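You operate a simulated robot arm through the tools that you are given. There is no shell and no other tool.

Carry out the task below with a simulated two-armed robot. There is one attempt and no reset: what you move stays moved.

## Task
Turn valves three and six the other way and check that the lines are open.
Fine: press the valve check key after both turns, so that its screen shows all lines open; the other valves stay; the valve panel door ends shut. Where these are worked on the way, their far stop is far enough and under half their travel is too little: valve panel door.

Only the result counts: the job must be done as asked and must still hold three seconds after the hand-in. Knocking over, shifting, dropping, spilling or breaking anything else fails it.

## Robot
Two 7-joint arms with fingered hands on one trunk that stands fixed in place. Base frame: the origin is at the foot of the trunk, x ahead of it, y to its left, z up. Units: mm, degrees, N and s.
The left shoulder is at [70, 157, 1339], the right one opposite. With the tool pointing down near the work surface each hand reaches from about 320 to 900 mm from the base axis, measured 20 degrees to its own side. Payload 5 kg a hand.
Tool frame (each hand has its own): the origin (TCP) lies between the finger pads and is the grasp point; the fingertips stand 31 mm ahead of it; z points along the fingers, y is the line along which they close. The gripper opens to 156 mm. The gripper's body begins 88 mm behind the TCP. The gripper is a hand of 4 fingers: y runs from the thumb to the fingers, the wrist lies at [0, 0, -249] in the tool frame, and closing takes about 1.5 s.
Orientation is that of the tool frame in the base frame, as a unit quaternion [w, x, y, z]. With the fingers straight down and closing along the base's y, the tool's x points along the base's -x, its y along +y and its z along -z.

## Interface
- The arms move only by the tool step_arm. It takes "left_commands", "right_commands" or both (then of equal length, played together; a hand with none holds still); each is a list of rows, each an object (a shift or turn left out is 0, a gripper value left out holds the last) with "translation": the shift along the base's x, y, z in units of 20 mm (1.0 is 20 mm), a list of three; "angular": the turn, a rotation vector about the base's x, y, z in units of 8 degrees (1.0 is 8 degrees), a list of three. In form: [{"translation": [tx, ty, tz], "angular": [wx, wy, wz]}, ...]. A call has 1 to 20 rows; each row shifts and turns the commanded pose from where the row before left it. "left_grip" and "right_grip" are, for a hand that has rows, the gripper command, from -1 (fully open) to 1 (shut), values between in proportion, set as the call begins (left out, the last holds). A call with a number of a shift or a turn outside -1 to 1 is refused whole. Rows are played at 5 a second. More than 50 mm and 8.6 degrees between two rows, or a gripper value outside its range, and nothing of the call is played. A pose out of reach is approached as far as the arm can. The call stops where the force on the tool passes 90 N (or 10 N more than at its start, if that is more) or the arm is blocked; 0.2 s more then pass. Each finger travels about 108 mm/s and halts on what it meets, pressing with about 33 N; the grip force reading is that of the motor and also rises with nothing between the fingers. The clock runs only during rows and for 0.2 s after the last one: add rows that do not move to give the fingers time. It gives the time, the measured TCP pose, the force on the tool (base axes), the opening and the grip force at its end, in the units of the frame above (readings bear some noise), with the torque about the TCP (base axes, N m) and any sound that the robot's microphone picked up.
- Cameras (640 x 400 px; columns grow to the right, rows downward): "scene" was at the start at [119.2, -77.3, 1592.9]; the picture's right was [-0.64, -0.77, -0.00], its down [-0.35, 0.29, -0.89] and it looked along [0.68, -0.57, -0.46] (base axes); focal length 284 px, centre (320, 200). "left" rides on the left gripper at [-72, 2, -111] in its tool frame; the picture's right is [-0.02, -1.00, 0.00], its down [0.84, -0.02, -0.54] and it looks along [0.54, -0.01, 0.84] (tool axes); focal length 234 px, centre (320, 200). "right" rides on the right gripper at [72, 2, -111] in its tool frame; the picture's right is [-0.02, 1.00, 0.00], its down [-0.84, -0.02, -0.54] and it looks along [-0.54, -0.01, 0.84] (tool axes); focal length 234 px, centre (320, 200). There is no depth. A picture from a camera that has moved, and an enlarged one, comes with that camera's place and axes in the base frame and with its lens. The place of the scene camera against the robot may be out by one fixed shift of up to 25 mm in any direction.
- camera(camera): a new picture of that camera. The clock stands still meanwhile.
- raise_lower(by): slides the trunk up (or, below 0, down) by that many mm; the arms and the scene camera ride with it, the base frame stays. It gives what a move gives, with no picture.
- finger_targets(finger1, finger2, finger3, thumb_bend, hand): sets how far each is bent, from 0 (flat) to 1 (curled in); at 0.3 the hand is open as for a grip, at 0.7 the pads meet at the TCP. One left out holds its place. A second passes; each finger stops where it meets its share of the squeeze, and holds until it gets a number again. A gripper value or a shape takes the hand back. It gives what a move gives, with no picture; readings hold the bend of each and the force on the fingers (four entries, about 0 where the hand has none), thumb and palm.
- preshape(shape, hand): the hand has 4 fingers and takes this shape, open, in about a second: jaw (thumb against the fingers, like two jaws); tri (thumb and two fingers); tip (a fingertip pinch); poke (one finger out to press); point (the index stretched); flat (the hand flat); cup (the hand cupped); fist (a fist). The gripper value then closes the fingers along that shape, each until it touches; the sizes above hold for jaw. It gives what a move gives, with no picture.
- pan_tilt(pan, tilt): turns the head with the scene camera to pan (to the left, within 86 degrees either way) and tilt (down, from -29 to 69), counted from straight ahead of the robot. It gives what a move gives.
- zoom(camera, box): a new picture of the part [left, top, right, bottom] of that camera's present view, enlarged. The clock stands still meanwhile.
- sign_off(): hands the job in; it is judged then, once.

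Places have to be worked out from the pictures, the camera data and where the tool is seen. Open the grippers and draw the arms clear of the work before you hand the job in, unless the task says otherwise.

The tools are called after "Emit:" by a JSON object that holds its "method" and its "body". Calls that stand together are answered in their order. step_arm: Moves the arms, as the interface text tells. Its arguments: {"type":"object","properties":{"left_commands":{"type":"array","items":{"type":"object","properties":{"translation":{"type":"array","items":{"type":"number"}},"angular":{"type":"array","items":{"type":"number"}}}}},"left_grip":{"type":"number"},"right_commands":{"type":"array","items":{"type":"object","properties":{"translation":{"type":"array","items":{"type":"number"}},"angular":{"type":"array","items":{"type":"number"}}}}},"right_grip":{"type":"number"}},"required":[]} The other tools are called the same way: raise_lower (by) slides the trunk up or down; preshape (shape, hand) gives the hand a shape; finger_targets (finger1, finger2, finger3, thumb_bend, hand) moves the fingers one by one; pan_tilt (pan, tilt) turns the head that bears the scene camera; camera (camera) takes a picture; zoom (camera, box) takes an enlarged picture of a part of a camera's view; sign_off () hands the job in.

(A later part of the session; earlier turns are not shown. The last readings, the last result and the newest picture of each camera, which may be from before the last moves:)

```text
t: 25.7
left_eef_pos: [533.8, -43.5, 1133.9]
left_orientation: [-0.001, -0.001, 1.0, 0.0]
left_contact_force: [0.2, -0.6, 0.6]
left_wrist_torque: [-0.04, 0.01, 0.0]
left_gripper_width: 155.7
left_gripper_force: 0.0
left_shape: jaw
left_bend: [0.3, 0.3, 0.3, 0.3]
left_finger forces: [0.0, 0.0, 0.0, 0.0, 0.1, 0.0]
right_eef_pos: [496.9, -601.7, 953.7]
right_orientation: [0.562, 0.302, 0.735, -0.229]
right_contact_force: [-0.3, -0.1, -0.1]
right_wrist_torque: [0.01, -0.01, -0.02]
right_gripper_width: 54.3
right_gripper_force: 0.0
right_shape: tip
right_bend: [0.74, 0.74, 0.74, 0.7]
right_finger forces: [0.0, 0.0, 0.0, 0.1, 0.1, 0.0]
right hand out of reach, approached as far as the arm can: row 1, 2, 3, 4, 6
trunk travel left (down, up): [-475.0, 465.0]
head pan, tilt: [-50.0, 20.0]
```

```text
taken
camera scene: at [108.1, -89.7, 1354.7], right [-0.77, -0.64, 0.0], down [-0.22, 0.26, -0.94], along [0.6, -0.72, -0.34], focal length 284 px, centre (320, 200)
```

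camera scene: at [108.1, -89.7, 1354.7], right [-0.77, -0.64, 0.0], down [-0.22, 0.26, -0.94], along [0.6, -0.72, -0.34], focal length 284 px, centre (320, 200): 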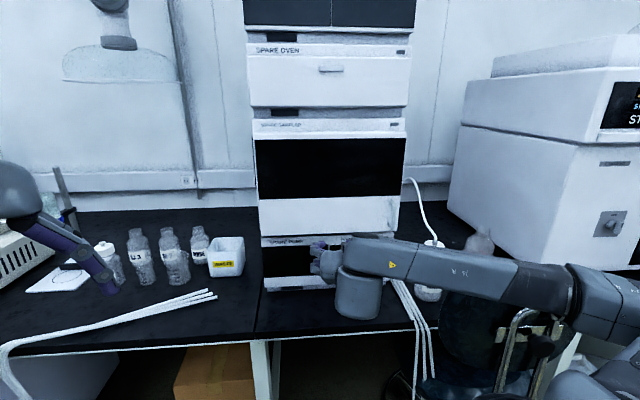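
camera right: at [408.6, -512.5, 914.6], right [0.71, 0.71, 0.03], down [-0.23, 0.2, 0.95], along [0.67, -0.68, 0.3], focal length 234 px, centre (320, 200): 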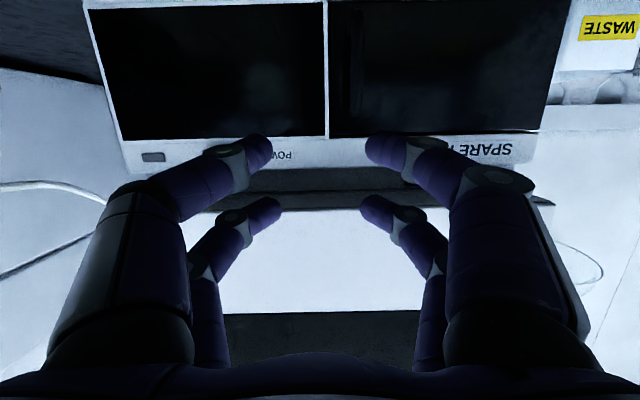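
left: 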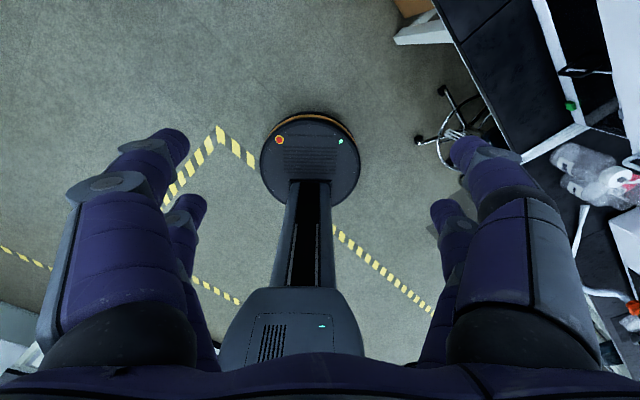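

The arm fell short there (TCP at 954 high rather than 874, pitch −15°): with the trunk this low the arm is folded against its limits. I raise the trunk by 200 so the arm can come down from above.

Emit:
{"method": "raise_lower", "body": {"by": 200}}

Emit:
{"method": "step_arm", "body": {"right_commands": [{"translation": [0, 0, -1]}, {"translation": [0, 0, -1]}, {"translation": [0, 0, -1]}, {"translation": [0, 0, -1]}, {"translation": [0, 0, -1]}, {"translation": [0, 0, -1]}, {"translation": [0, 0, -1]}, {"translation": [0, 0, -1]}, {"translation": [0, 0, -1]}, {"translation": [0, 0, -1]}]}}

Emit:
{"method": "camera", "body": {"camera": "scene"}}

```text
t: 27.9
left_eef_pos: [533.0, -43.7, 1332.5]
left_orientation: [0.0, 0.0, 1.0, 0.0]
left_contact_force: [-0.4, 0.6, -0.5]
left_wrist_torque: [-0.07, -0.01, -0.01]
left_gripper_width: 155.8
left_gripper_force: 0.0
left_shape: jaw
left_bend: [0.3, 0.3, 0.3, 0.3]
left_finger forces: [0.0, 0.1, 0.0, 0.1, 0.1, 0.0]
right_eef_pos: [496.6, -602.5, 1152.7]
right_orientation: [0.561, 0.303, 0.735, -0.23]
right_contact_force: [0.2, -0.6, -0.2]
right_wrist_torque: [0.01, 0.01, 0.01]
right_gripper_width: 54.4
right_gripper_force: 0.0
right_shape: tip
right_bend: [0.74, 0.74, 0.74, 0.7]
right_finger forces: [0.1, 0.0, 0.0, 0.1, 0.0, 0.1]
trunk travel left (down, up): [-675.0, 265.0]
head pan, tilt: [-50.0, 20.0]
```

```text
t: 30.1
left_eef_pos: [532.4, -43.6, 1333.5]
left_orientation: [0.0, -0.001, 1.0, 0.0]
left_contact_force: [0.2, 0.2, 0.6]
left_wrist_torque: [0.01, 0.01, 0.0]
left_gripper_width: 156.0
left_gripper_force: 0.1
left_shape: jaw
left_bend: [0.3, 0.3, 0.3, 0.3]
left_finger forces: [0.1, 0.0, 0.0, 0.0, 0.1, 0.1]
right_eef_pos: [491.6, -629.8, 1138.9]
right_orientation: [0.556, 0.302, 0.741, -0.225]
right_contact_force: [0.1, -0.2, -0.1]
right_wrist_torque: [0.0, 0.0, -0.01]
right_gripper_width: 54.3
right_gripper_force: 0.0
right_shape: tip
right_bend: [0.74, 0.74, 0.74, 0.7]
right_finger forces: [0.1, 0.0, 0.1, 0.1, 0.0, 0.1]
right hand out of reach, approached as far as the arm can: row 1, 2, 3, 4, 5, 6, 7, 8, 9, 10
trunk travel left (down, up): [-675.0, 265.0]
head pan, tilt: [-50.0, 20.0]
```

```text
taken
camera scene: at [108.5, -90.1, 1554.6], right [-0.77, -0.64, 0.0], down [-0.22, 0.26, -0.94], along [0.6, -0.72, -0.34], focal length 284 px, centre (320, 200)
```

scene: 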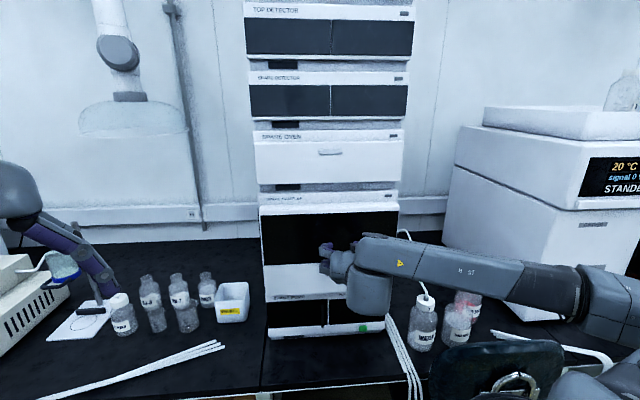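

The arm is at a wrist limit in that level pose. I pitch the hand down about 30–35° (fingers sloping down), where the arm has more freedom, and raise the trunk a little more.

Emit:
{"method": "step_arm", "body": {"right_commands": [{"translation": [-0.5, 0.5, 0], "angular": [0.665, 0.665, 0]}, {"translation": [-0.5, 0.5, 0], "angular": [0.665, 0.665, 0]}, {"translation": [0, 0.5, 0], "angular": [0.665, 0.665, 0]}, {"translation": [0, 0.5, 0], "angular": [0.665, 0.665, 0]}]}}

Emit:
{"method": "raise_lower", "body": {"by": 50}}

```text
t: 31.1
left_eef_pos: [533.8, -44.2, 1332.0]
left_orientation: [0.0, -0.001, 1.0, 0.0]
left_contact_force: [-0.5, 0.0, 0.9]
left_wrist_torque: [0.0, 0.02, 0.0]
left_gripper_width: 155.9
left_gripper_force: 0.0
left_shape: jaw
left_bend: [0.3, 0.3, 0.3, 0.3]
left_finger forces: [0.0, 0.0, 0.0, 0.0, 0.0, 0.1]
right_eef_pos: [475.0, -589.7, 1137.6]
right_orientation: [0.351, 0.353, 0.856, -0.142]
right_contact_force: [0.9, -0.2, 0.8]
right_wrist_torque: [0.01, -0.02, 0.02]
right_gripper_width: 54.2
right_gripper_force: 0.1
right_shape: tip
right_bend: [0.74, 0.74, 0.74, 0.7]
right_finger forces: [0.0, 0.0, 0.0, 0.0, 0.0, 0.1]
trunk travel left (down, up): [-675.0, 265.0]
head pan, tilt: [-50.0, 20.0]
```

```text
t: 32.0
left_eef_pos: [533.5, -43.8, 1382.2]
left_orientation: [0.0, 0.0, 1.0, 0.0]
left_contact_force: [0.0, 1.0, 0.0]
left_wrist_torque: [0.03, 0.01, 0.02]
left_gripper_width: 155.9
left_gripper_force: 0.0
left_shape: jaw
left_bend: [0.3, 0.3, 0.3, 0.3]
left_finger forces: [0.0, 0.0, 0.0, 0.0, 0.0, 0.1]
right_eef_pos: [473.3, -590.1, 1187.2]
right_orientation: [0.352, 0.353, 0.855, -0.143]
right_contact_force: [0.3, -0.2, 0.3]
right_wrist_torque: [-0.01, -0.02, -0.03]
right_gripper_width: 54.2
right_gripper_force: 0.0
right_shape: tip
right_bend: [0.74, 0.74, 0.74, 0.7]
right_finger forces: [0.0, 0.0, 0.1, 0.1, 0.1, 0.0]
trunk travel left (down, up): [-725.0, 215.0]
head pan, tilt: [-50.0, 20.0]
```

Now pitch is −45° and free. I move down to in front of the bar at about (521, -582, 890).

Emit:
{"method": "step_arm", "body": {"right_commands": [{"translation": [0.16, 0.03, -0.99]}, {"translation": [0.16, 0.03, -0.99]}, {"translation": [0.16, 0.03, -0.99]}, {"translation": [0.16, 0.03, -0.99]}, {"translation": [0.16, 0.03, -0.99]}, {"translation": [0.16, 0.03, -0.99]}, {"translation": [0.16, 0.03, -0.99]}, {"translation": [0.16, 0.03, -0.99]}, {"translation": [0.16, 0.03, -0.99]}, {"translation": [0.16, 0.03, -0.99]}, {"translation": [0.16, 0.03, -0.99]}, {"translation": [0.16, 0.03, -0.99]}, {"translation": [0.16, 0.03, -0.99]}, {"translation": [0.16, 0.03, -0.99]}, {"translation": [0.16, 0.03, -0.99]}]}}

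Emit:
{"method": "camera", "body": {"camera": "right"}}

Emit:
{"method": "pan_tilt", "body": {"pan": -50, "tilt": 35}}

Emit:
{"method": "camera", "body": {"camera": "scene"}}

```text
t: 35.2
left_eef_pos: [533.4, -43.9, 1382.4]
left_orientation: [0.0, -0.001, 1.0, 0.0]
left_contact_force: [0.0, -0.1, -0.5]
left_wrist_torque: [-0.01, -0.03, -0.03]
left_gripper_width: 155.9
left_gripper_force: 0.1
left_shape: jaw
left_bend: [0.3, 0.3, 0.3, 0.3]
left_finger forces: [0.0, 0.0, 0.0, 0.1, 0.0, 0.0]
right_eef_pos: [513.5, -588.5, 903.3]
right_orientation: [0.352, 0.352, 0.856, -0.14]
right_contact_force: [-0.2, -0.5, 0.5]
right_wrist_torque: [0.01, 0.01, 0.0]
right_gripper_width: 54.6
right_gripper_force: 0.0
right_shape: tip
right_bend: [0.74, 0.74, 0.74, 0.7]
right_finger forces: [0.0, 0.0, 0.0, 0.1, 0.1, 0.0]
right hand out of reach, approached as far as the arm can: row 15
trunk travel left (down, up): [-725.0, 215.0]
head pan, tilt: [-50.0, 20.0]
```

```text
taken
camera right: at [422.6, -497.6, 933.1], right [0.71, 0.7, 0.02], down [0.14, -0.17, 0.98], along [0.69, -0.69, -0.22], focal length 234 px, centre (320, 200)
```

right: 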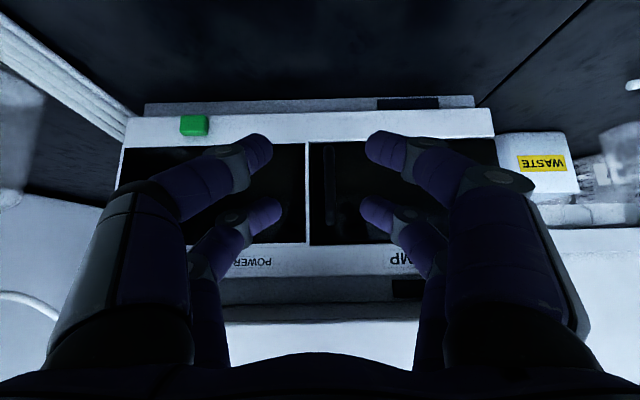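

```text
t: 36.0
left_eef_pos: [532.7, -43.5, 1383.3]
left_orientation: [0.001, -0.001, 1.0, 0.001]
left_contact_force: [-0.8, 0.6, 0.3]
left_wrist_torque: [0.03, 0.01, 0.02]
left_gripper_width: 156.1
left_gripper_force: 0.0
left_shape: jaw
left_bend: [0.3, 0.3, 0.3, 0.3]
left_finger forces: [0.0, 0.0, 0.0, 0.1, 0.0, 0.0]
right_eef_pos: [513.0, -588.2, 903.0]
right_orientation: [0.352, 0.352, 0.856, -0.141]
right_contact_force: [0.5, 0.1, -0.8]
right_wrist_torque: [-0.01, -0.01, 0.04]
right_gripper_width: 54.4
right_gripper_force: 0.0
right_shape: tip
right_bend: [0.74, 0.74, 0.74, 0.7]
right_finger forces: [0.0, 0.0, 0.0, 0.0, 0.1, 0.0]
trunk travel left (down, up): [-725.0, 215.0]
head pan, tilt: [-50.0, 35.0]
```

```text
taken
camera scene: at [105.6, -86.1, 1580.8], right [-0.77, -0.64, 0.0], down [-0.37, 0.44, -0.82], along [0.53, -0.63, -0.57], focal length 284 px, centre (320, 200)
```

scene: 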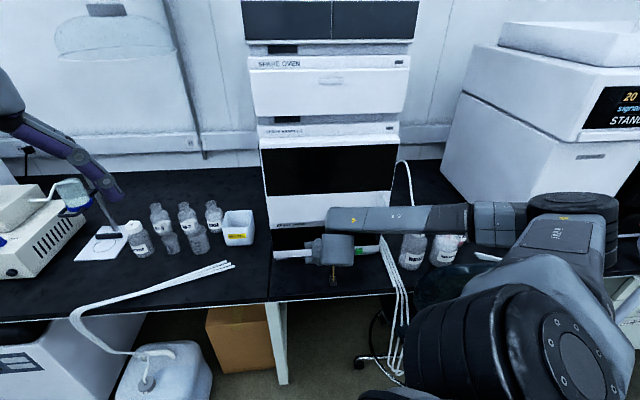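

Row 15 hit a limit at this trunk height; the hand is at (513, -588, 903), c=779, s≈-53. I lower the trunk by 40 to put the hand at bar height and look again.

Emit:
{"method": "raise_lower", "body": {"by": -40}}

Emit:
{"method": "zoom", "body": {"camera": "right", "box": [200, 80, 500, 280]}}

```text
t: 36.8
left_eef_pos: [533.0, -44.4, 1342.5]
left_orientation: [-0.001, -0.001, 1.0, -0.001]
left_contact_force: [-0.3, 0.7, -0.1]
left_wrist_torque: [0.02, -0.01, 0.0]
left_gripper_width: 155.9
left_gripper_force: 0.0
left_shape: jaw
left_bend: [0.3, 0.3, 0.3, 0.3]
left_finger forces: [0.0, 0.0, 0.1, 0.0, 0.1, 0.0]
right_eef_pos: [512.5, -589.7, 863.0]
right_orientation: [0.352, 0.352, 0.856, -0.14]
right_contact_force: [0.0, 0.4, 0.1]
right_wrist_torque: [-0.03, 0.04, -0.03]
right_gripper_width: 54.6
right_gripper_force: 0.1
right_shape: tip
right_bend: [0.74, 0.74, 0.74, 0.7]
right_finger forces: [0.1, 0.1, 0.0, 0.0, 0.1, 0.0]
trunk travel left (down, up): [-685.0, 255.0]
head pan, tilt: [-50.0, 35.0]
```

```text
2.00 times, centred on (350, 180) of right
camera zoom: at [422.6, -497.2, 893.5], right [0.71, 0.7, 0.02], down [0.14, -0.17, 0.98], along [0.69, -0.69, -0.22], focal length 468 px, centre (260, 240)
```

zoom: 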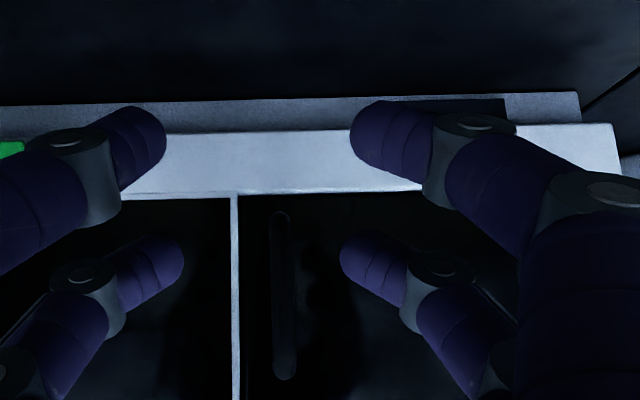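

The bar is at about (571, -632, z 838–908). With this pitch the upper finger pair (≈26 mm above the hand axis) leads; I advance so it straddles the bar, then close.

Emit:
{"method": "step_arm", "body": {"right_commands": [{"translation": [0.7, -0.3, -0.1]}, {"translation": [0.7, -0.5, -0.1]}, {"translation": [0.55, -0.55, -0.1]}, {"translation": [0.3, -0.2, 0]}, {}]}}

Emit:
{"method": "camera", "body": {"camera": "right"}}

Emit:
{"method": "zoom", "body": {"camera": "right", "box": [200, 80, 500, 280]}}

```text
t: 38.0
left_eef_pos: [532.8, -43.2, 1342.1]
left_orientation: [-0.001, 0.0, 1.0, 0.0]
left_contact_force: [-0.3, 0.4, 0.1]
left_wrist_torque: [-0.02, -0.04, 0.01]
left_gripper_width: 156.0
left_gripper_force: 0.0
left_shape: jaw
left_bend: [0.3, 0.3, 0.3, 0.3]
left_finger forces: [0.0, 0.0, 0.0, 0.0, 0.1, 0.1]
right_eef_pos: [550.5, -624.8, 868.7]
right_orientation: [0.35, 0.351, 0.857, -0.14]
right_contact_force: [0.3, 0.1, 0.0]
right_wrist_torque: [-0.03, -0.02, 0.0]
right_gripper_width: 54.2
right_gripper_force: 0.1
right_shape: tip
right_bend: [0.74, 0.74, 0.74, 0.7]
right_finger forces: [0.0, 0.1, 0.1, 0.0, 0.0, 0.0]
right hand out of reach, approached as far as the arm can: row 1, 2, 4
trunk travel left (down, up): [-685.0, 255.0]
head pan, tilt: [-50.0, 35.0]
```

```text
taken
camera right: at [459.9, -534.1, 899.2], right [0.71, 0.7, 0.02], down [0.14, -0.17, 0.98], along [0.69, -0.69, -0.22], focal length 234 px, centre (320, 200)
```

right: 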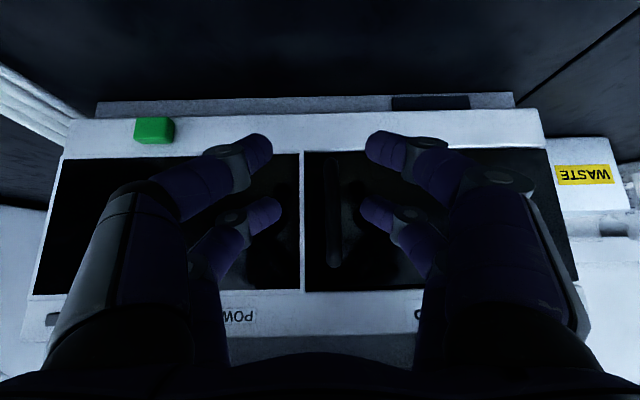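

```text
2.00 times, centred on (350, 180) of right
camera zoom: at [459.9, -534.1, 899.2], right [0.71, 0.7, 0.02], down [0.14, -0.17, 0.98], along [0.69, -0.69, -0.22], focal length 468 px, centre (260, 240)
```

zoom: 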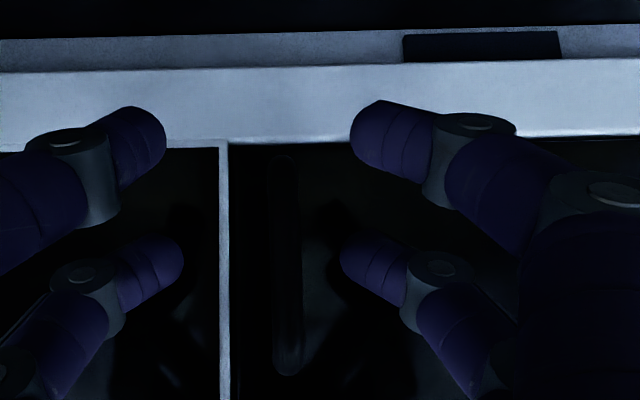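

The bar is about 9 mm left of the grip centre (s −43 vs −52) and the upper pair now straddles its depth. I shift along +s and slightly forward, checking for reach.

Emit:
{"method": "step_arm", "body": {"right_commands": [{"translation": [0.3, 0.3, 0]}, {"translation": [0.1, -0.1, 0]}, {}]}}

Emit:
{"method": "zoom", "body": {"camera": "right", "box": [200, 80, 500, 280]}}

```text
t: 38.8
left_eef_pos: [533.2, -44.4, 1342.2]
left_orientation: [0.0, 0.0, 1.0, 0.0]
left_contact_force: [-2.1, -0.4, 0.2]
left_wrist_torque: [0.0, 0.02, 0.02]
left_gripper_width: 155.9
left_gripper_force: 0.0
left_shape: jaw
left_bend: [0.3, 0.3, 0.3, 0.3]
left_finger forces: [0.1, 0.0, 0.1, 0.1, 0.0, 0.1]
right_eef_pos: [555.3, -623.7, 874.0]
right_orientation: [0.351, 0.352, 0.856, -0.141]
right_contact_force: [0.5, 0.3, 0.3]
right_wrist_torque: [-0.03, 0.02, 0.02]
right_gripper_width: 54.6
right_gripper_force: 0.0
right_shape: tip
right_bend: [0.74, 0.74, 0.74, 0.7]
right_finger forces: [0.0, 0.0, 0.0, 0.0, 0.0, 0.1]
right hand out of reach, approached as far as the arm can: row 1
trunk travel left (down, up): [-685.0, 255.0]
head pan, tilt: [-50.0, 35.0]
```

```text
2.00 times, centred on (350, 180) of right
camera zoom: at [464.5, -533.2, 903.6], right [0.71, 0.7, 0.02], down [0.14, -0.17, 0.98], along [0.69, -0.69, -0.22], focal length 468 px, centre (260, 240)
```

zoom: 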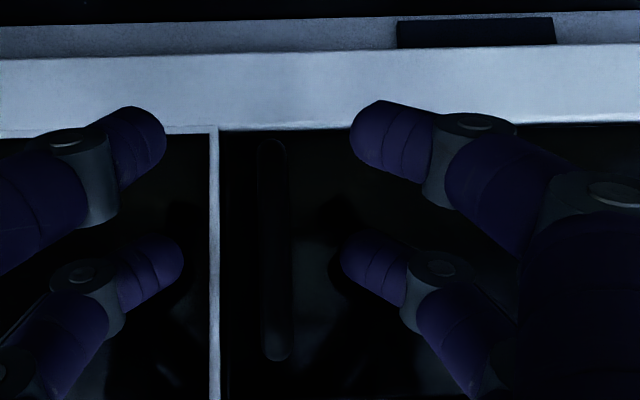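

s offset is now ~5 mm. The arm drifts up at its limit, so I lower the trunk by 18 and then close the fingers on the bar.

Emit:
{"method": "raise_lower", "body": {"by": -18}}

Emit:
{"method": "step_arm", "body": {"right_commands": [{"translation": [0.25, 0.2, 0]}, {"translation": [0.1, -0.1, 0]}, {}]}}

Emit:
{"method": "step_arm", "body": {"right_commands": [{}, {}, {}, {}, {}], "right_grip": 1}}

Emit:
{"method": "zoom", "body": {"camera": "right", "box": [200, 80, 500, 280]}}

```text
t: 39.4
left_eef_pos: [533.3, -44.5, 1324.2]
left_orientation: [0.0, -0.001, 1.0, 0.0]
left_contact_force: [0.7, -0.5, -0.6]
left_wrist_torque: [0.04, -0.02, -0.04]
left_gripper_width: 155.9
left_gripper_force: 0.1
left_shape: jaw
left_bend: [0.3, 0.3, 0.3, 0.3]
left_finger forces: [0.0, 0.0, 0.0, 0.1, 0.0, 0.1]
right_eef_pos: [554.5, -624.0, 856.3]
right_orientation: [0.351, 0.351, 0.857, -0.14]
right_contact_force: [0.2, -0.2, 0.6]
right_wrist_torque: [0.01, 0.0, -0.01]
right_gripper_width: 54.3
right_gripper_force: 0.1
right_shape: tip
right_bend: [0.74, 0.74, 0.74, 0.7]
right_finger forces: [0.0, 0.0, 0.1, 0.0, 0.0, 0.0]
trunk travel left (down, up): [-667.0, 273.0]
head pan, tilt: [-50.0, 35.0]
```

```text
t: 40.2
left_eef_pos: [533.3, -44.4, 1323.8]
left_orientation: [0.0, 0.0, 1.0, 0.001]
left_contact_force: [0.3, 0.3, -0.3]
left_wrist_torque: [0.0, -0.01, 0.01]
left_gripper_width: 155.8
left_gripper_force: 0.0
left_shape: jaw
left_bend: [0.3, 0.3, 0.3, 0.3]
left_finger forces: [0.0, 0.1, 0.1, 0.1, 0.0, 0.0]
right_eef_pos: [559.3, -623.2, 859.4]
right_orientation: [0.35, 0.352, 0.857, -0.14]
right_contact_force: [-0.2, -0.2, 0.7]
right_wrist_torque: [-0.02, -0.03, -0.05]
right_gripper_width: 54.4
right_gripper_force: 0.0
right_shape: tip
right_bend: [0.74, 0.74, 0.74, 0.7]
right_finger forces: [0.0, 0.1, 0.7, 0.0, 0.0, 0.1]
right hand out of reach, approached as far as the arm can: row 1
trunk travel left (down, up): [-667.0, 273.0]
head pan, tilt: [-50.0, 35.0]
```

```text
t: 41.4
left_eef_pos: [533.9, -44.4, 1323.4]
left_orientation: [0.001, 0.0, 1.0, 0.0]
left_contact_force: [-0.4, -0.5, -1.0]
left_wrist_torque: [0.01, 0.01, -0.03]
left_gripper_width: 155.9
left_gripper_force: 0.0
left_shape: jaw
left_bend: [0.3, 0.3, 0.3, 0.3]
left_finger forces: [0.0, 0.0, 0.0, 0.0, 0.0, 0.0]
right_eef_pos: [560.2, -623.1, 858.8]
right_orientation: [0.351, 0.351, 0.857, -0.14]
right_contact_force: [1.3, 0.0, 0.4]
right_wrist_torque: [-0.02, 0.02, 0.01]
right_gripper_width: 0.1
right_gripper_force: 33.3
right_shape: tip
right_bend: [0.7, 0.7, 0.76, 0.7]
right_finger forces: [0.0, 0.1, 0.0, 0.0, 0.0, 0.0]
trunk travel left (down, up): [-667.0, 273.0]
head pan, tilt: [-50.0, 35.0]
```

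```text
2.00 times, centred on (350, 180) of right
camera zoom: at [469.4, -532.4, 888.7], right [0.71, 0.7, 0.02], down [0.14, -0.17, 0.98], along [0.69, -0.69, -0.22], focal length 468 px, centre (260, 240)
```

zoom: 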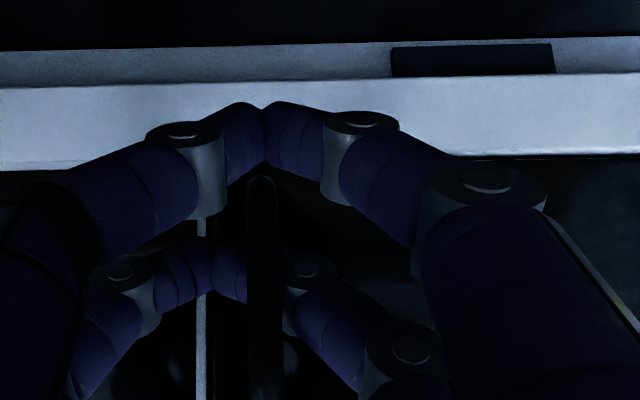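

The camera shows the right upper finger has gone behind the bar, hooking it (bend 0.76). I pull straight back 40 mm and see whether the door comes.

Emit:
{"method": "step_arm", "body": {"right_commands": [{"translation": [-0.35, 0.35, 0]}, {"translation": [-0.35, 0.35, 0]}, {"translation": [-0.35, 0.35, 0]}, {"translation": [-0.35, 0.35, 0]}]}}

Emit:
{"method": "camera", "body": {"camera": "right"}}

Emit:
{"method": "zoom", "body": {"camera": "right", "box": [200, 80, 500, 280]}}

```text
t: 42.4
left_eef_pos: [537.0, -43.5, 1322.5]
left_orientation: [-0.002, -0.001, 1.0, 0.0]
left_contact_force: [0.1, 0.1, 0.2]
left_wrist_torque: [-0.02, 0.03, 0.02]
left_gripper_width: 156.2
left_gripper_force: 0.0
left_shape: jaw
left_bend: [0.3, 0.3, 0.3, 0.3]
left_finger forces: [0.0, 0.0, 0.0, 0.1, 0.0, 0.0]
right_eef_pos: [535.2, -595.0, 859.1]
right_orientation: [0.351, 0.351, 0.856, -0.141]
right_contact_force: [24.9, 2.5, -1.8]
right_wrist_torque: [0.28, 0.67, -0.9]
right_gripper_width: 0.1
right_gripper_force: 32.7
right_shape: tip
right_bend: [0.7, 0.7, 0.76, 0.7]
right_finger forces: [0.0, 82.8, 20.6, 0.1, 0.1, 0.0]
trunk travel left (down, up): [-667.0, 273.0]
head pan, tilt: [-50.0, 35.0]
```

```text
taken
camera right: at [444.9, -503.6, 888.6], right [0.71, 0.7, 0.02], down [0.14, -0.17, 0.98], along [0.69, -0.69, -0.22], focal length 234 px, centre (320, 200)
```

right: 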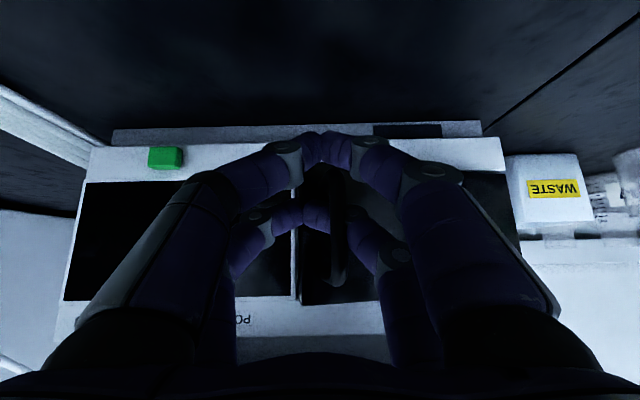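

```text
2.00 times, centred on (350, 180) of right
camera zoom: at [444.9, -503.6, 888.6], right [0.71, 0.7, 0.02], down [0.14, -0.17, 0.98], along [0.69, -0.69, -0.22], focal length 468 px, centre (260, 240)
```

zoom: 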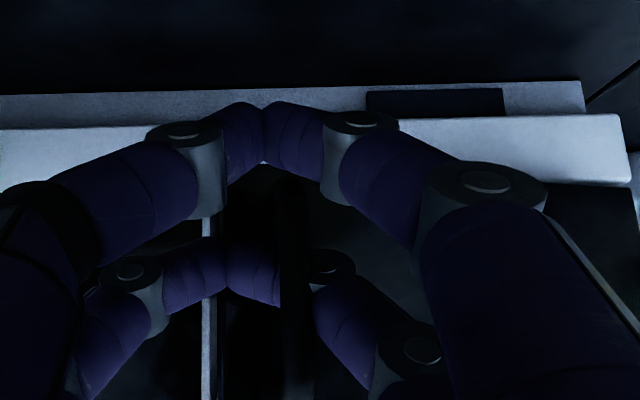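

The door is moving with the hook (about 38 mm back, ~13° open). I continue along the hinge arc (hinge on the left at s≈+130) for another ~10°.

Emit:
{"method": "step_arm", "body": {"right_commands": [{"translation": [-0.15, 0.42, 0]}, {"translation": [-0.15, 0.42, 0]}, {"translation": [-0.15, 0.42, 0]}, {"translation": [-0.12, 0.4, 0]}]}}

Emit:
{"method": "camera", "body": {"camera": "right"}}

Emit:
{"method": "camera", "body": {"camera": "scene"}}

```text
t: 43.4
left_eef_pos: [539.5, -46.0, 1321.8]
left_orientation: [-0.003, -0.002, 1.0, 0.001]
left_contact_force: [-0.8, 0.5, -0.2]
left_wrist_torque: [-0.02, 0.03, 0.02]
left_gripper_width: 155.9
left_gripper_force: 0.1
left_shape: jaw
left_bend: [0.3, 0.3, 0.3, 0.3]
left_finger forces: [0.0, 0.0, 0.0, 0.1, 0.1, 0.0]
right_eef_pos: [523.2, -569.2, 859.5]
right_orientation: [0.35, 0.351, 0.857, -0.14]
right_contact_force: [41.1, -9.9, -0.3]
right_wrist_torque: [0.98, 1.21, -3.22]
right_gripper_width: 0.0
right_gripper_force: 32.8
right_shape: tip
right_bend: [0.7, 0.71, 0.76, 0.7]
right_finger forces: [0.1, 217.4, 32.8, 0.0, 0.1, 0.0]
right hand out of reach, approached as far as the arm can: row 3
trunk travel left (down, up): [-667.0, 273.0]
head pan, tilt: [-50.0, 35.0]
```

```text
taken
camera right: at [432.1, -477.3, 889.6], right [0.71, 0.7, 0.02], down [0.14, -0.17, 0.98], along [0.69, -0.69, -0.22], focal length 234 px, centre (320, 200)
```

right: 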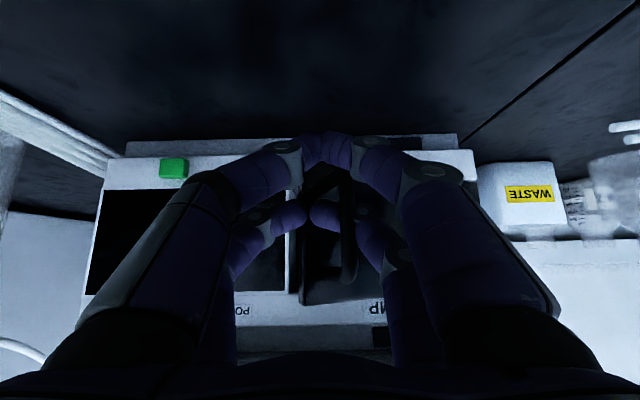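

```text
taken
camera scene: at [112.2, -88.1, 1522.1], right [-0.77, -0.64, 0.0], down [-0.37, 0.44, -0.82], along [0.52, -0.63, -0.58], focal length 284 px, centre (320, 200)
```

scene: 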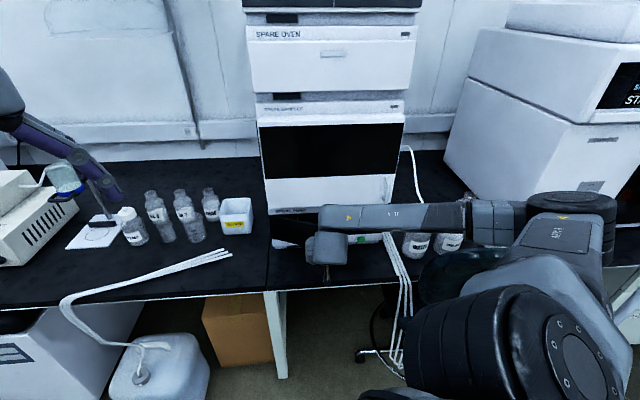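

Forces are climbing (finger 217, tool 42 N): the hook is binding as the door rotates. I zoom in to judge the door angle before releasing.

Emit:
{"method": "zoom", "body": {"camera": "right", "box": [230, 110, 470, 350]}}

Emit:
{"method": "zoom", "body": {"camera": "scene", "box": [250, 190, 420, 310]}}

```text
1.67 times, centred on (350, 230) of right
camera zoom: at [432.1, -477.3, 889.6], right [0.71, 0.7, 0.02], down [0.14, -0.17, 0.98], along [0.69, -0.69, -0.22], focal length 390 px, centre (270, 150)
```

zoom: 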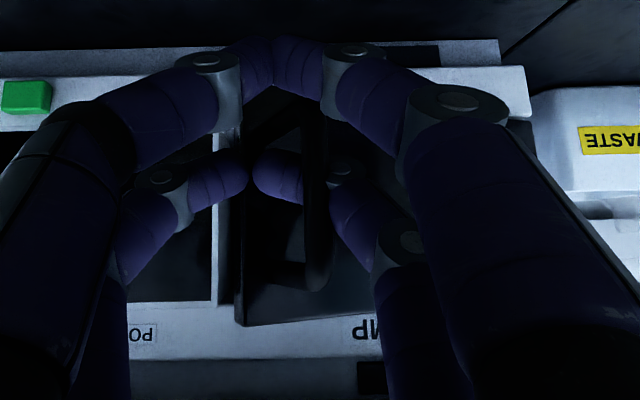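

```text
3.33 times, centred on (335, 250) of scene
camera zoom: at [112.2, -88.1, 1522.1], right [-0.77, -0.64, 0.0], down [-0.37, 0.44, -0.82], along [0.52, -0.63, -0.58], focal length 948 px, centre (270, 33)
```

zoom: 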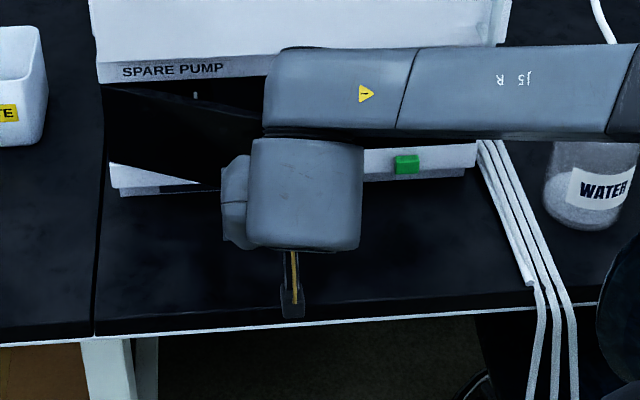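

The door is really open now (~20°+) and the interior shows above it. I relax the pull a bit, then open the fingers to unhook.

Emit:
{"method": "step_arm", "body": {"right_commands": [{"translation": [0.4, -0.05, 0]}, {}]}}

Emit:
{"method": "step_arm", "body": {"right_commands": [{}, {}, {}, {}], "right_grip": 0.0}}

Emit:
{"method": "camera", "body": {"camera": "right"}}

```text
t: 44.0
left_eef_pos: [538.3, -46.4, 1320.6]
left_orientation: [-0.002, 0.0, 1.0, 0.001]
left_contact_force: [-0.3, 0.4, -0.6]
left_wrist_torque: [0.07, -0.01, 0.02]
left_gripper_width: 156.1
left_gripper_force: 0.1
left_shape: jaw
left_bend: [0.3, 0.3, 0.3, 0.3]
left_finger forces: [0.1, 0.0, 0.1, 0.0, 0.0, 0.0]
right_eef_pos: [524.1, -570.0, 858.5]
right_orientation: [0.348, 0.351, 0.858, -0.14]
right_contact_force: [25.1, -9.3, -9.4]
right_wrist_torque: [0.92, 1.26, -2.59]
right_gripper_width: 0.0
right_gripper_force: 33.6
right_shape: tip
right_bend: [0.7, 0.71, 0.76, 0.7]
right_finger forces: [0.0, 189.3, 28.8, 0.0, 0.0, 0.1]
right hand out of reach, approached as far as the arm can: row 1
trunk travel left (down, up): [-667.0, 273.0]
head pan, tilt: [-50.0, 35.0]
```

```text
t: 45.0
left_eef_pos: [531.8, -43.9, 1324.9]
left_orientation: [-0.001, -0.001, 1.0, 0.001]
left_contact_force: [0.9, -0.2, 0.4]
left_wrist_torque: [-0.01, -0.03, -0.01]
left_gripper_width: 155.8
left_gripper_force: 0.1
left_shape: jaw
left_bend: [0.3, 0.3, 0.3, 0.3]
left_finger forces: [0.0, 0.0, 0.0, 0.1, 0.1, 0.0]
right_eef_pos: [523.0, -569.4, 864.7]
right_orientation: [0.351, 0.35, 0.857, -0.14]
right_contact_force: [0.4, 0.5, 0.2]
right_wrist_torque: [0.0, -0.03, 0.01]
right_gripper_width: 77.6
right_gripper_force: 0.1
right_shape: tip
right_bend: [0.73, 0.73, 0.73, 0.7]
right_finger forces: [0.0, 0.0, 0.0, 0.1, 0.0, 0.1]
trunk travel left (down, up): [-667.0, 273.0]
head pan, tilt: [-50.0, 35.0]
```

```text
taken
camera right: at [432.1, -477.8, 894.8], right [0.71, 0.7, 0.02], down [0.14, -0.17, 0.98], along [0.69, -0.69, -0.22], focal length 234 px, centre (320, 200)
```

right: 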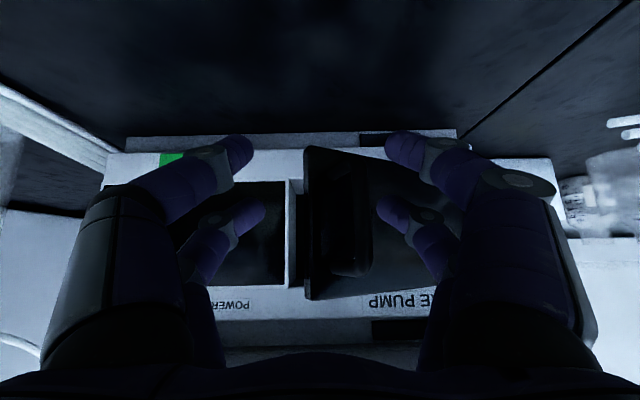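

The hand is free and the door stays ajar (~23°). I back off a little and look at the one-finger "poke" shape, useful for hooking the door edge, the valves and the key.

Emit:
{"method": "step_arm", "body": {"right_commands": [{"translation": [-0.7, 0.7, 0]}, {"translation": [-0.7, 0.7, 0]}, {"translation": [-0.7, 0.7, 0]}]}}

Emit:
{"method": "preshape", "body": {"hand": "right", "shape": "poke"}}

Emit:
{"method": "camera", "body": {"camera": "right"}}

Emit:
{"method": "zoom", "body": {"camera": "scene", "box": [230, 170, 450, 320]}}

```text
t: 45.8
left_eef_pos: [532.3, -43.0, 1325.0]
left_orientation: [0.0, -0.001, 1.0, 0.0]
left_contact_force: [-0.1, -0.6, 0.1]
left_wrist_torque: [0.01, 0.01, 0.0]
left_gripper_width: 156.0
left_gripper_force: 0.1
left_shape: jaw
left_bend: [0.3, 0.3, 0.3, 0.3]
left_finger forces: [0.0, 0.0, 0.0, 0.0, 0.1, 0.1]
right_eef_pos: [483.9, -523.9, 867.1]
right_orientation: [0.351, 0.351, 0.857, -0.141]
right_contact_force: [0.1, -0.6, -0.9]
right_wrist_torque: [0.03, -0.02, 0.01]
right_gripper_width: 77.8
right_gripper_force: 0.1
right_shape: tip
right_bend: [0.73, 0.73, 0.73, 0.7]
right_finger forces: [0.0, 0.0, 0.0, 0.0, 0.0, 0.1]
trunk travel left (down, up): [-667.0, 273.0]
head pan, tilt: [-50.0, 35.0]
```

```text
t: 46.7
left_eef_pos: [533.5, -45.2, 1324.0]
left_orientation: [0.0, -0.001, 1.0, 0.001]
left_contact_force: [-0.1, 1.8, -0.9]
left_wrist_torque: [0.0, 0.0, 0.01]
left_gripper_width: 156.2
left_gripper_force: 0.1
left_shape: jaw
left_bend: [0.3, 0.3, 0.3, 0.3]
left_finger forces: [0.0, 0.2, 0.0, 0.0, 0.1, 0.1]
right_eef_pos: [482.7, -524.9, 866.1]
right_orientation: [0.35, 0.352, 0.857, -0.14]
right_contact_force: [-0.2, 0.0, -0.5]
right_wrist_torque: [-0.01, -0.02, -0.02]
right_gripper_width: 0.1
right_gripper_force: 0.1
right_shape: poke
right_bend: [1.0, 1.0, 1.0, 0.32]
right_finger forces: [0.0, 0.0, 0.1, 0.0, 0.0, 0.1]
trunk travel left (down, up): [-667.0, 273.0]
head pan, tilt: [-50.0, 35.0]
```

```text
taken
camera right: at [392.6, -433.5, 896.2], right [0.71, 0.7, 0.02], down [0.14, -0.17, 0.98], along [0.69, -0.69, -0.22], focal length 234 px, centre (320, 200)
```

right: 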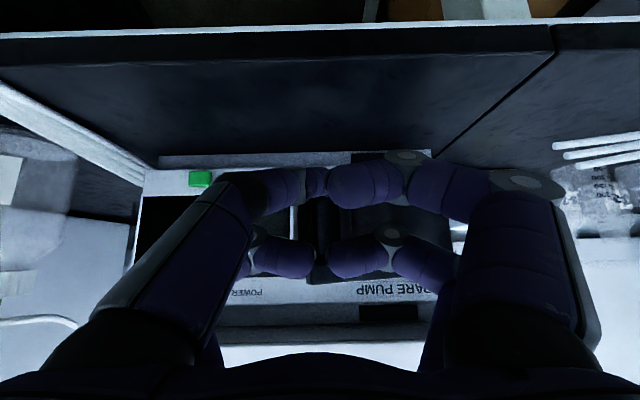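

```text
2.67 times, centred on (340, 245) of scene
camera zoom: at [105.5, -86.2, 1522.8], right [-0.77, -0.64, 0.0], down [-0.37, 0.44, -0.82], along [0.53, -0.63, -0.57], focal length 758 px, centre (267, 80)
```

zoom: 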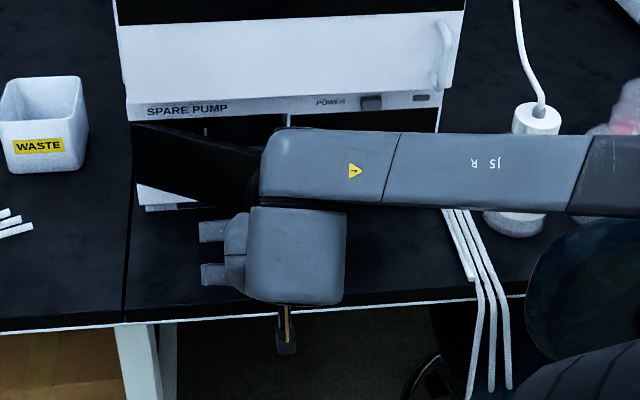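

The poke shape is not obviously a single straight finger from here; I check the "point" shape too.

Emit:
{"method": "preshape", "body": {"hand": "right", "shape": "point"}}

Emit:
{"method": "camera", "body": {"camera": "right"}}

Emit:
{"method": "finger_targets", "body": {"hand": "right", "finger1": 0, "finger2": 1, "finger3": 1, "thumb_bend": 1}}

Emit:
{"method": "camera", "body": {"camera": "right"}}

```text
t: 47.6
left_eef_pos: [533.4, -44.5, 1323.9]
left_orientation: [-0.001, -0.001, 1.0, 0.0]
left_contact_force: [-0.4, 0.7, 0.6]
left_wrist_torque: [0.01, 0.01, 0.02]
left_gripper_width: 156.1
left_gripper_force: 0.1
left_shape: jaw
left_bend: [0.3, 0.3, 0.3, 0.3]
left_finger forces: [0.1, 0.1, 0.1, 0.1, 0.0, 0.0]
right_eef_pos: [482.8, -524.9, 866.7]
right_orientation: [0.351, 0.352, 0.856, -0.141]
right_contact_force: [0.6, 0.4, -0.4]
right_wrist_torque: [0.01, -0.01, 0.02]
right_gripper_width: 0.0
right_gripper_force: 0.0
right_shape: point
right_bend: [0.7, 0.99, 1.0, 0.33]
right_finger forces: [0.1, 0.0, 0.1, 0.0, 0.0, 0.0]
trunk travel left (down, up): [-667.0, 273.0]
head pan, tilt: [-50.0, 35.0]
```

```text
taken
camera right: at [392.6, -433.5, 896.2], right [0.71, 0.7, 0.02], down [0.14, -0.17, 0.98], along [0.69, -0.69, -0.22], focal length 234 px, centre (320, 200)
```

right: 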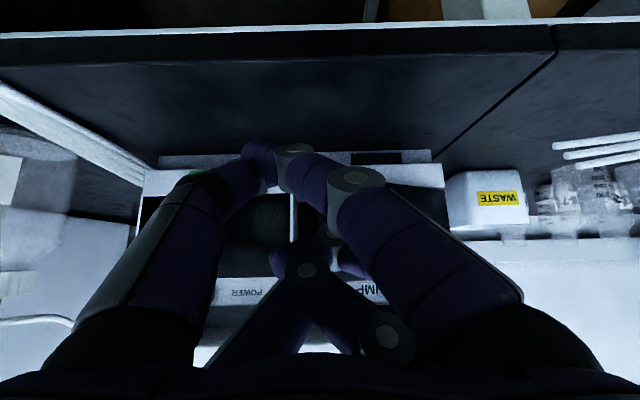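

```text
t: 48.6
left_eef_pos: [533.4, -44.3, 1324.0]
left_orientation: [0.0, 0.0, 1.0, 0.0]
left_contact_force: [-0.4, 0.0, -1.2]
left_wrist_torque: [0.0, 0.04, -0.02]
left_gripper_width: 155.8
left_gripper_force: 0.2
left_shape: jaw
left_bend: [0.3, 0.3, 0.3, 0.3]
left_finger forces: [0.1, 0.0, 0.1, 0.0, 0.0, 0.0]
right_eef_pos: [482.6, -524.7, 865.8]
right_orientation: [0.351, 0.352, 0.856, -0.142]
right_contact_force: [0.2, 0.6, 0.1]
right_wrist_torque: [-0.02, 0.01, 0.03]
right_gripper_width: 0.0
right_gripper_force: 0.1
right_shape: fingers
right_bend: [1.0, 0.9, 1.0, 0.91]
right_finger forces: [0.1, 0.0, 0.0, 0.1, 0.0, 0.0]
trunk travel left (down, up): [-667.0, 273.0]
head pan, tilt: [-50.0, 35.0]
```

```text
taken
camera right: at [392.5, -433.3, 896.2], right [0.71, 0.7, 0.02], down [0.14, -0.17, 0.98], along [0.69, -0.69, -0.22], focal length 234 px, centre (320, 200)
```

right: 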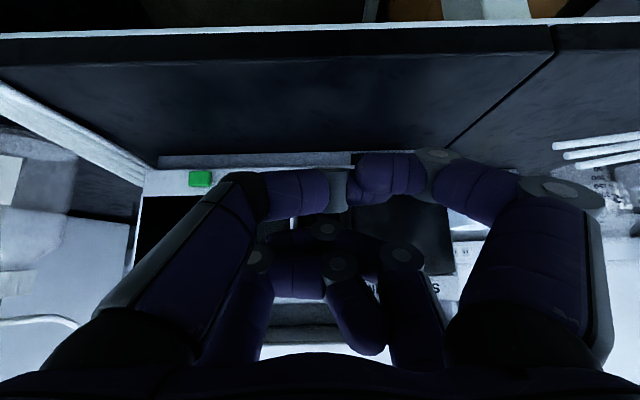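

The fingers cross each other on the way. I open all, then bend just some to learn which digit is which.

Emit:
{"method": "finger_targets", "body": {"hand": "right", "finger1": 0.3, "finger2": 0.3, "finger3": 0.3, "thumb_bend": 0.3}}

Emit:
{"method": "camera", "body": {"camera": "right"}}

Emit:
{"method": "finger_targets", "body": {"hand": "right", "finger1": 0.7, "finger2": 0.3, "finger3": 0.3, "thumb_bend": 0.3}}

Emit:
{"method": "camera", "body": {"camera": "right"}}

Emit:
{"method": "finger_targets", "body": {"hand": "right", "finger1": 0.3, "finger2": 0.3, "finger3": 0.3, "thumb_bend": 0.7}}

Emit:
{"method": "camera", "body": {"camera": "right"}}

```text
t: 49.6
left_eef_pos: [533.4, -43.9, 1324.2]
left_orientation: [0.0, -0.001, 1.0, 0.0]
left_contact_force: [0.3, 0.3, 0.0]
left_wrist_torque: [0.06, 0.02, -0.01]
left_gripper_width: 155.7
left_gripper_force: 0.0
left_shape: jaw
left_bend: [0.3, 0.3, 0.3, 0.3]
left_finger forces: [0.1, 0.0, 0.0, 0.0, 0.0, 0.1]
right_eef_pos: [482.6, -525.1, 866.3]
right_orientation: [0.351, 0.352, 0.856, -0.141]
right_contact_force: [-0.2, 0.2, 0.2]
right_wrist_torque: [0.0, 0.02, 0.02]
right_gripper_width: 159.7
right_gripper_force: 0.1
right_shape: fingers
right_bend: [0.3, 0.3, 0.3, 0.3]
right_finger forces: [0.0, 0.0, 0.1, 0.0, 0.0, 0.1]
trunk travel left (down, up): [-667.0, 273.0]
head pan, tilt: [-50.0, 35.0]
```

```text
taken
camera right: at [392.5, -433.4, 896.2], right [0.71, 0.7, 0.02], down [0.14, -0.17, 0.98], along [0.69, -0.69, -0.22], focal length 234 px, centre (320, 200)
```

right: 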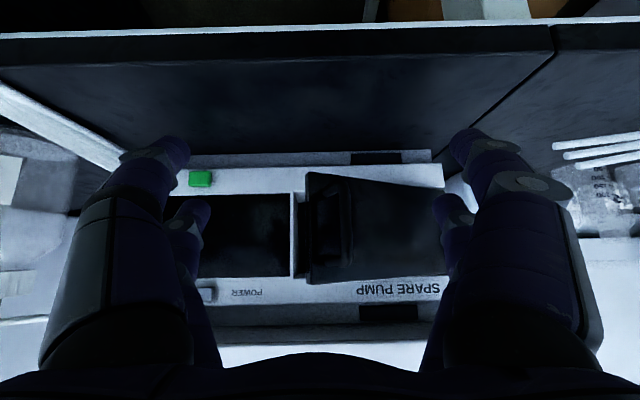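

```text
t: 50.6
left_eef_pos: [534.2, -43.8, 1323.5]
left_orientation: [0.0, -0.001, 1.0, -0.001]
left_contact_force: [0.0, -0.1, -0.1]
left_wrist_torque: [-0.01, 0.0, -0.02]
left_gripper_width: 156.0
left_gripper_force: 0.1
left_shape: jaw
left_bend: [0.3, 0.3, 0.3, 0.3]
left_finger forces: [0.0, 0.1, 0.1, 0.0, 0.1, 0.0]
right_eef_pos: [482.7, -524.4, 866.9]
right_orientation: [0.35, 0.352, 0.857, -0.14]
right_contact_force: [-0.7, 0.3, -0.5]
right_wrist_torque: [0.02, -0.03, 0.03]
right_gripper_width: 82.3
right_gripper_force: 0.1
right_shape: fingers
right_bend: [0.7, 0.3, 0.3, 0.3]
right_finger forces: [0.0, 0.0, 0.1, 0.1, 0.0, 0.0]
trunk travel left (down, up): [-667.0, 273.0]
head pan, tilt: [-50.0, 35.0]
```

```text
taken
camera right: at [392.5, -433.3, 896.2], right [0.71, 0.7, 0.02], down [0.14, -0.17, 0.98], along [0.69, -0.69, -0.22], focal length 234 px, centre (320, 200)
```

right: 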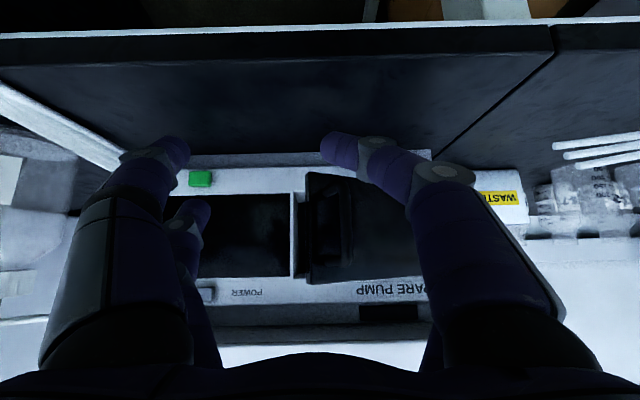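

```text
t: 51.6
left_eef_pos: [533.3, -44.1, 1324.6]
left_orientation: [0.0, -0.001, 1.0, 0.0]
left_contact_force: [0.0, 0.0, -1.2]
left_wrist_torque: [0.03, 0.0, 0.01]
left_gripper_width: 155.8
left_gripper_force: 0.2
left_shape: jaw
left_bend: [0.3, 0.3, 0.3, 0.3]
left_finger forces: [0.0, 0.1, 0.1, 0.0, 0.1, 0.0]
right_eef_pos: [482.5, -524.7, 866.4]
right_orientation: [0.351, 0.351, 0.857, -0.14]
right_contact_force: [-0.8, 0.0, 0.0]
right_wrist_torque: [0.0, 0.02, 0.04]
right_gripper_width: 82.0
right_gripper_force: 0.0
right_shape: fingers
right_bend: [0.3, 0.3, 0.3, 0.7]
right_finger forces: [0.0, 0.1, 0.1, 0.1, 0.0, 0.0]
trunk travel left (down, up): [-667.0, 273.0]
head pan, tilt: [-50.0, 35.0]
```

```text
taken
camera right: at [392.5, -433.3, 896.2], right [0.71, 0.7, 0.02], down [0.14, -0.17, 0.98], along [0.69, -0.69, -0.22], focal length 234 px, centre (320, 200)
```

right: 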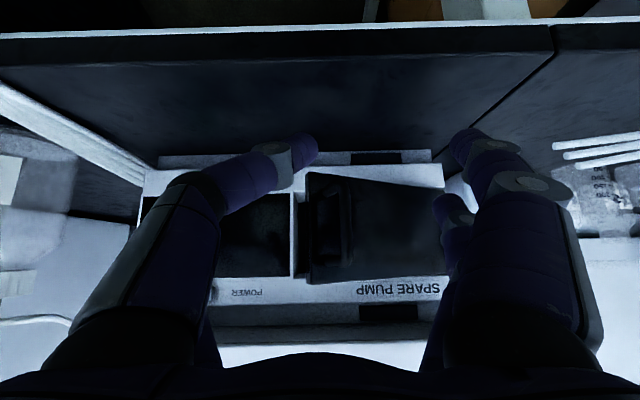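

Mapping: finger1 = lower‑left(world), finger3 = upper‑left(world), finger2 and thumb = the right (world) side. I'll hook finger2/thumb around the door's free edge: open wide, advance to c≈806 at s≈-30, then curl them behind the edge.

Emit:
{"method": "finger_targets", "body": {"hand": "right", "finger1": 0.1, "finger2": 0.3, "finger3": 0.1, "thumb_bend": 0.3}}

Emit:
{"method": "step_arm", "body": {"right_commands": [{"translation": [0.66, -0.66, -0.16]}, {"translation": [0.66, -0.66, -0.16]}, {"translation": [0.66, -0.66, -0.16]}, {"translation": [0.66, -0.66, -0.16]}, {"translation": [0.66, -0.66, -0.16]}]}}

Emit:
{"method": "camera", "body": {"camera": "right"}}

```text
t: 52.6
left_eef_pos: [534.2, -44.0, 1323.6]
left_orientation: [0.0, -0.001, 1.0, 0.0]
left_contact_force: [0.4, -0.5, -0.4]
left_wrist_torque: [0.04, 0.01, 0.05]
left_gripper_width: 155.9
left_gripper_force: 0.0
left_shape: jaw
left_bend: [0.3, 0.3, 0.3, 0.3]
left_finger forces: [0.0, 0.0, 0.1, 0.0, 0.0, 0.0]
right_eef_pos: [483.0, -523.8, 866.2]
right_orientation: [0.35, 0.352, 0.857, -0.14]
right_contact_force: [-1.2, 0.0, -0.1]
right_wrist_torque: [0.01, 0.01, -0.03]
right_gripper_width: 184.4
right_gripper_force: 0.2
right_shape: fingers
right_bend: [0.1, 0.3, 0.1, 0.3]
right_finger forces: [0.0, 0.0, 0.0, 0.0, 0.0, 0.0]
trunk travel left (down, up): [-667.0, 273.0]
head pan, tilt: [-50.0, 35.0]
```

```text
t: 53.8
left_eef_pos: [532.9, -44.2, 1324.6]
left_orientation: [0.0, -0.002, 1.0, 0.0]
left_contact_force: [0.0, -0.2, 0.1]
left_wrist_torque: [0.04, 0.03, 0.05]
left_gripper_width: 156.0
left_gripper_force: 0.0
left_shape: jaw
left_bend: [0.3, 0.3, 0.3, 0.3]
left_finger forces: [0.0, 0.1, 0.0, 0.0, 0.0, 0.0]
right_eef_pos: [542.3, -595.3, 859.4]
right_orientation: [0.35, 0.351, 0.858, -0.139]
right_contact_force: [-0.3, 0.0, 0.4]
right_wrist_torque: [-0.03, 0.0, 0.0]
right_gripper_width: 184.3
right_gripper_force: 0.1
right_shape: fingers
right_bend: [0.1, 0.3, 0.1, 0.3]
right_finger forces: [0.1, 0.0, 0.0, 0.1, 0.0, 0.0]
right hand out of reach, approached as far as the arm can: row 3, 4, 5
trunk travel left (down, up): [-667.0, 273.0]
head pan, tilt: [-50.0, 35.0]
```

```text
taken
camera right: at [450.2, -505.1, 889.8], right [0.71, 0.7, 0.02], down [0.14, -0.17, 0.97], along [0.69, -0.69, -0.22], focal length 234 px, centre (320, 200)
```

right: 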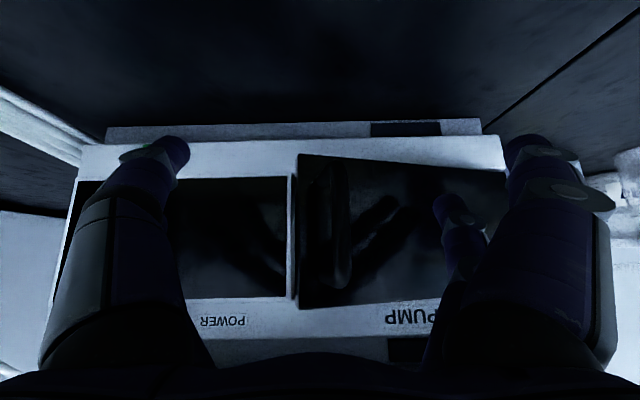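

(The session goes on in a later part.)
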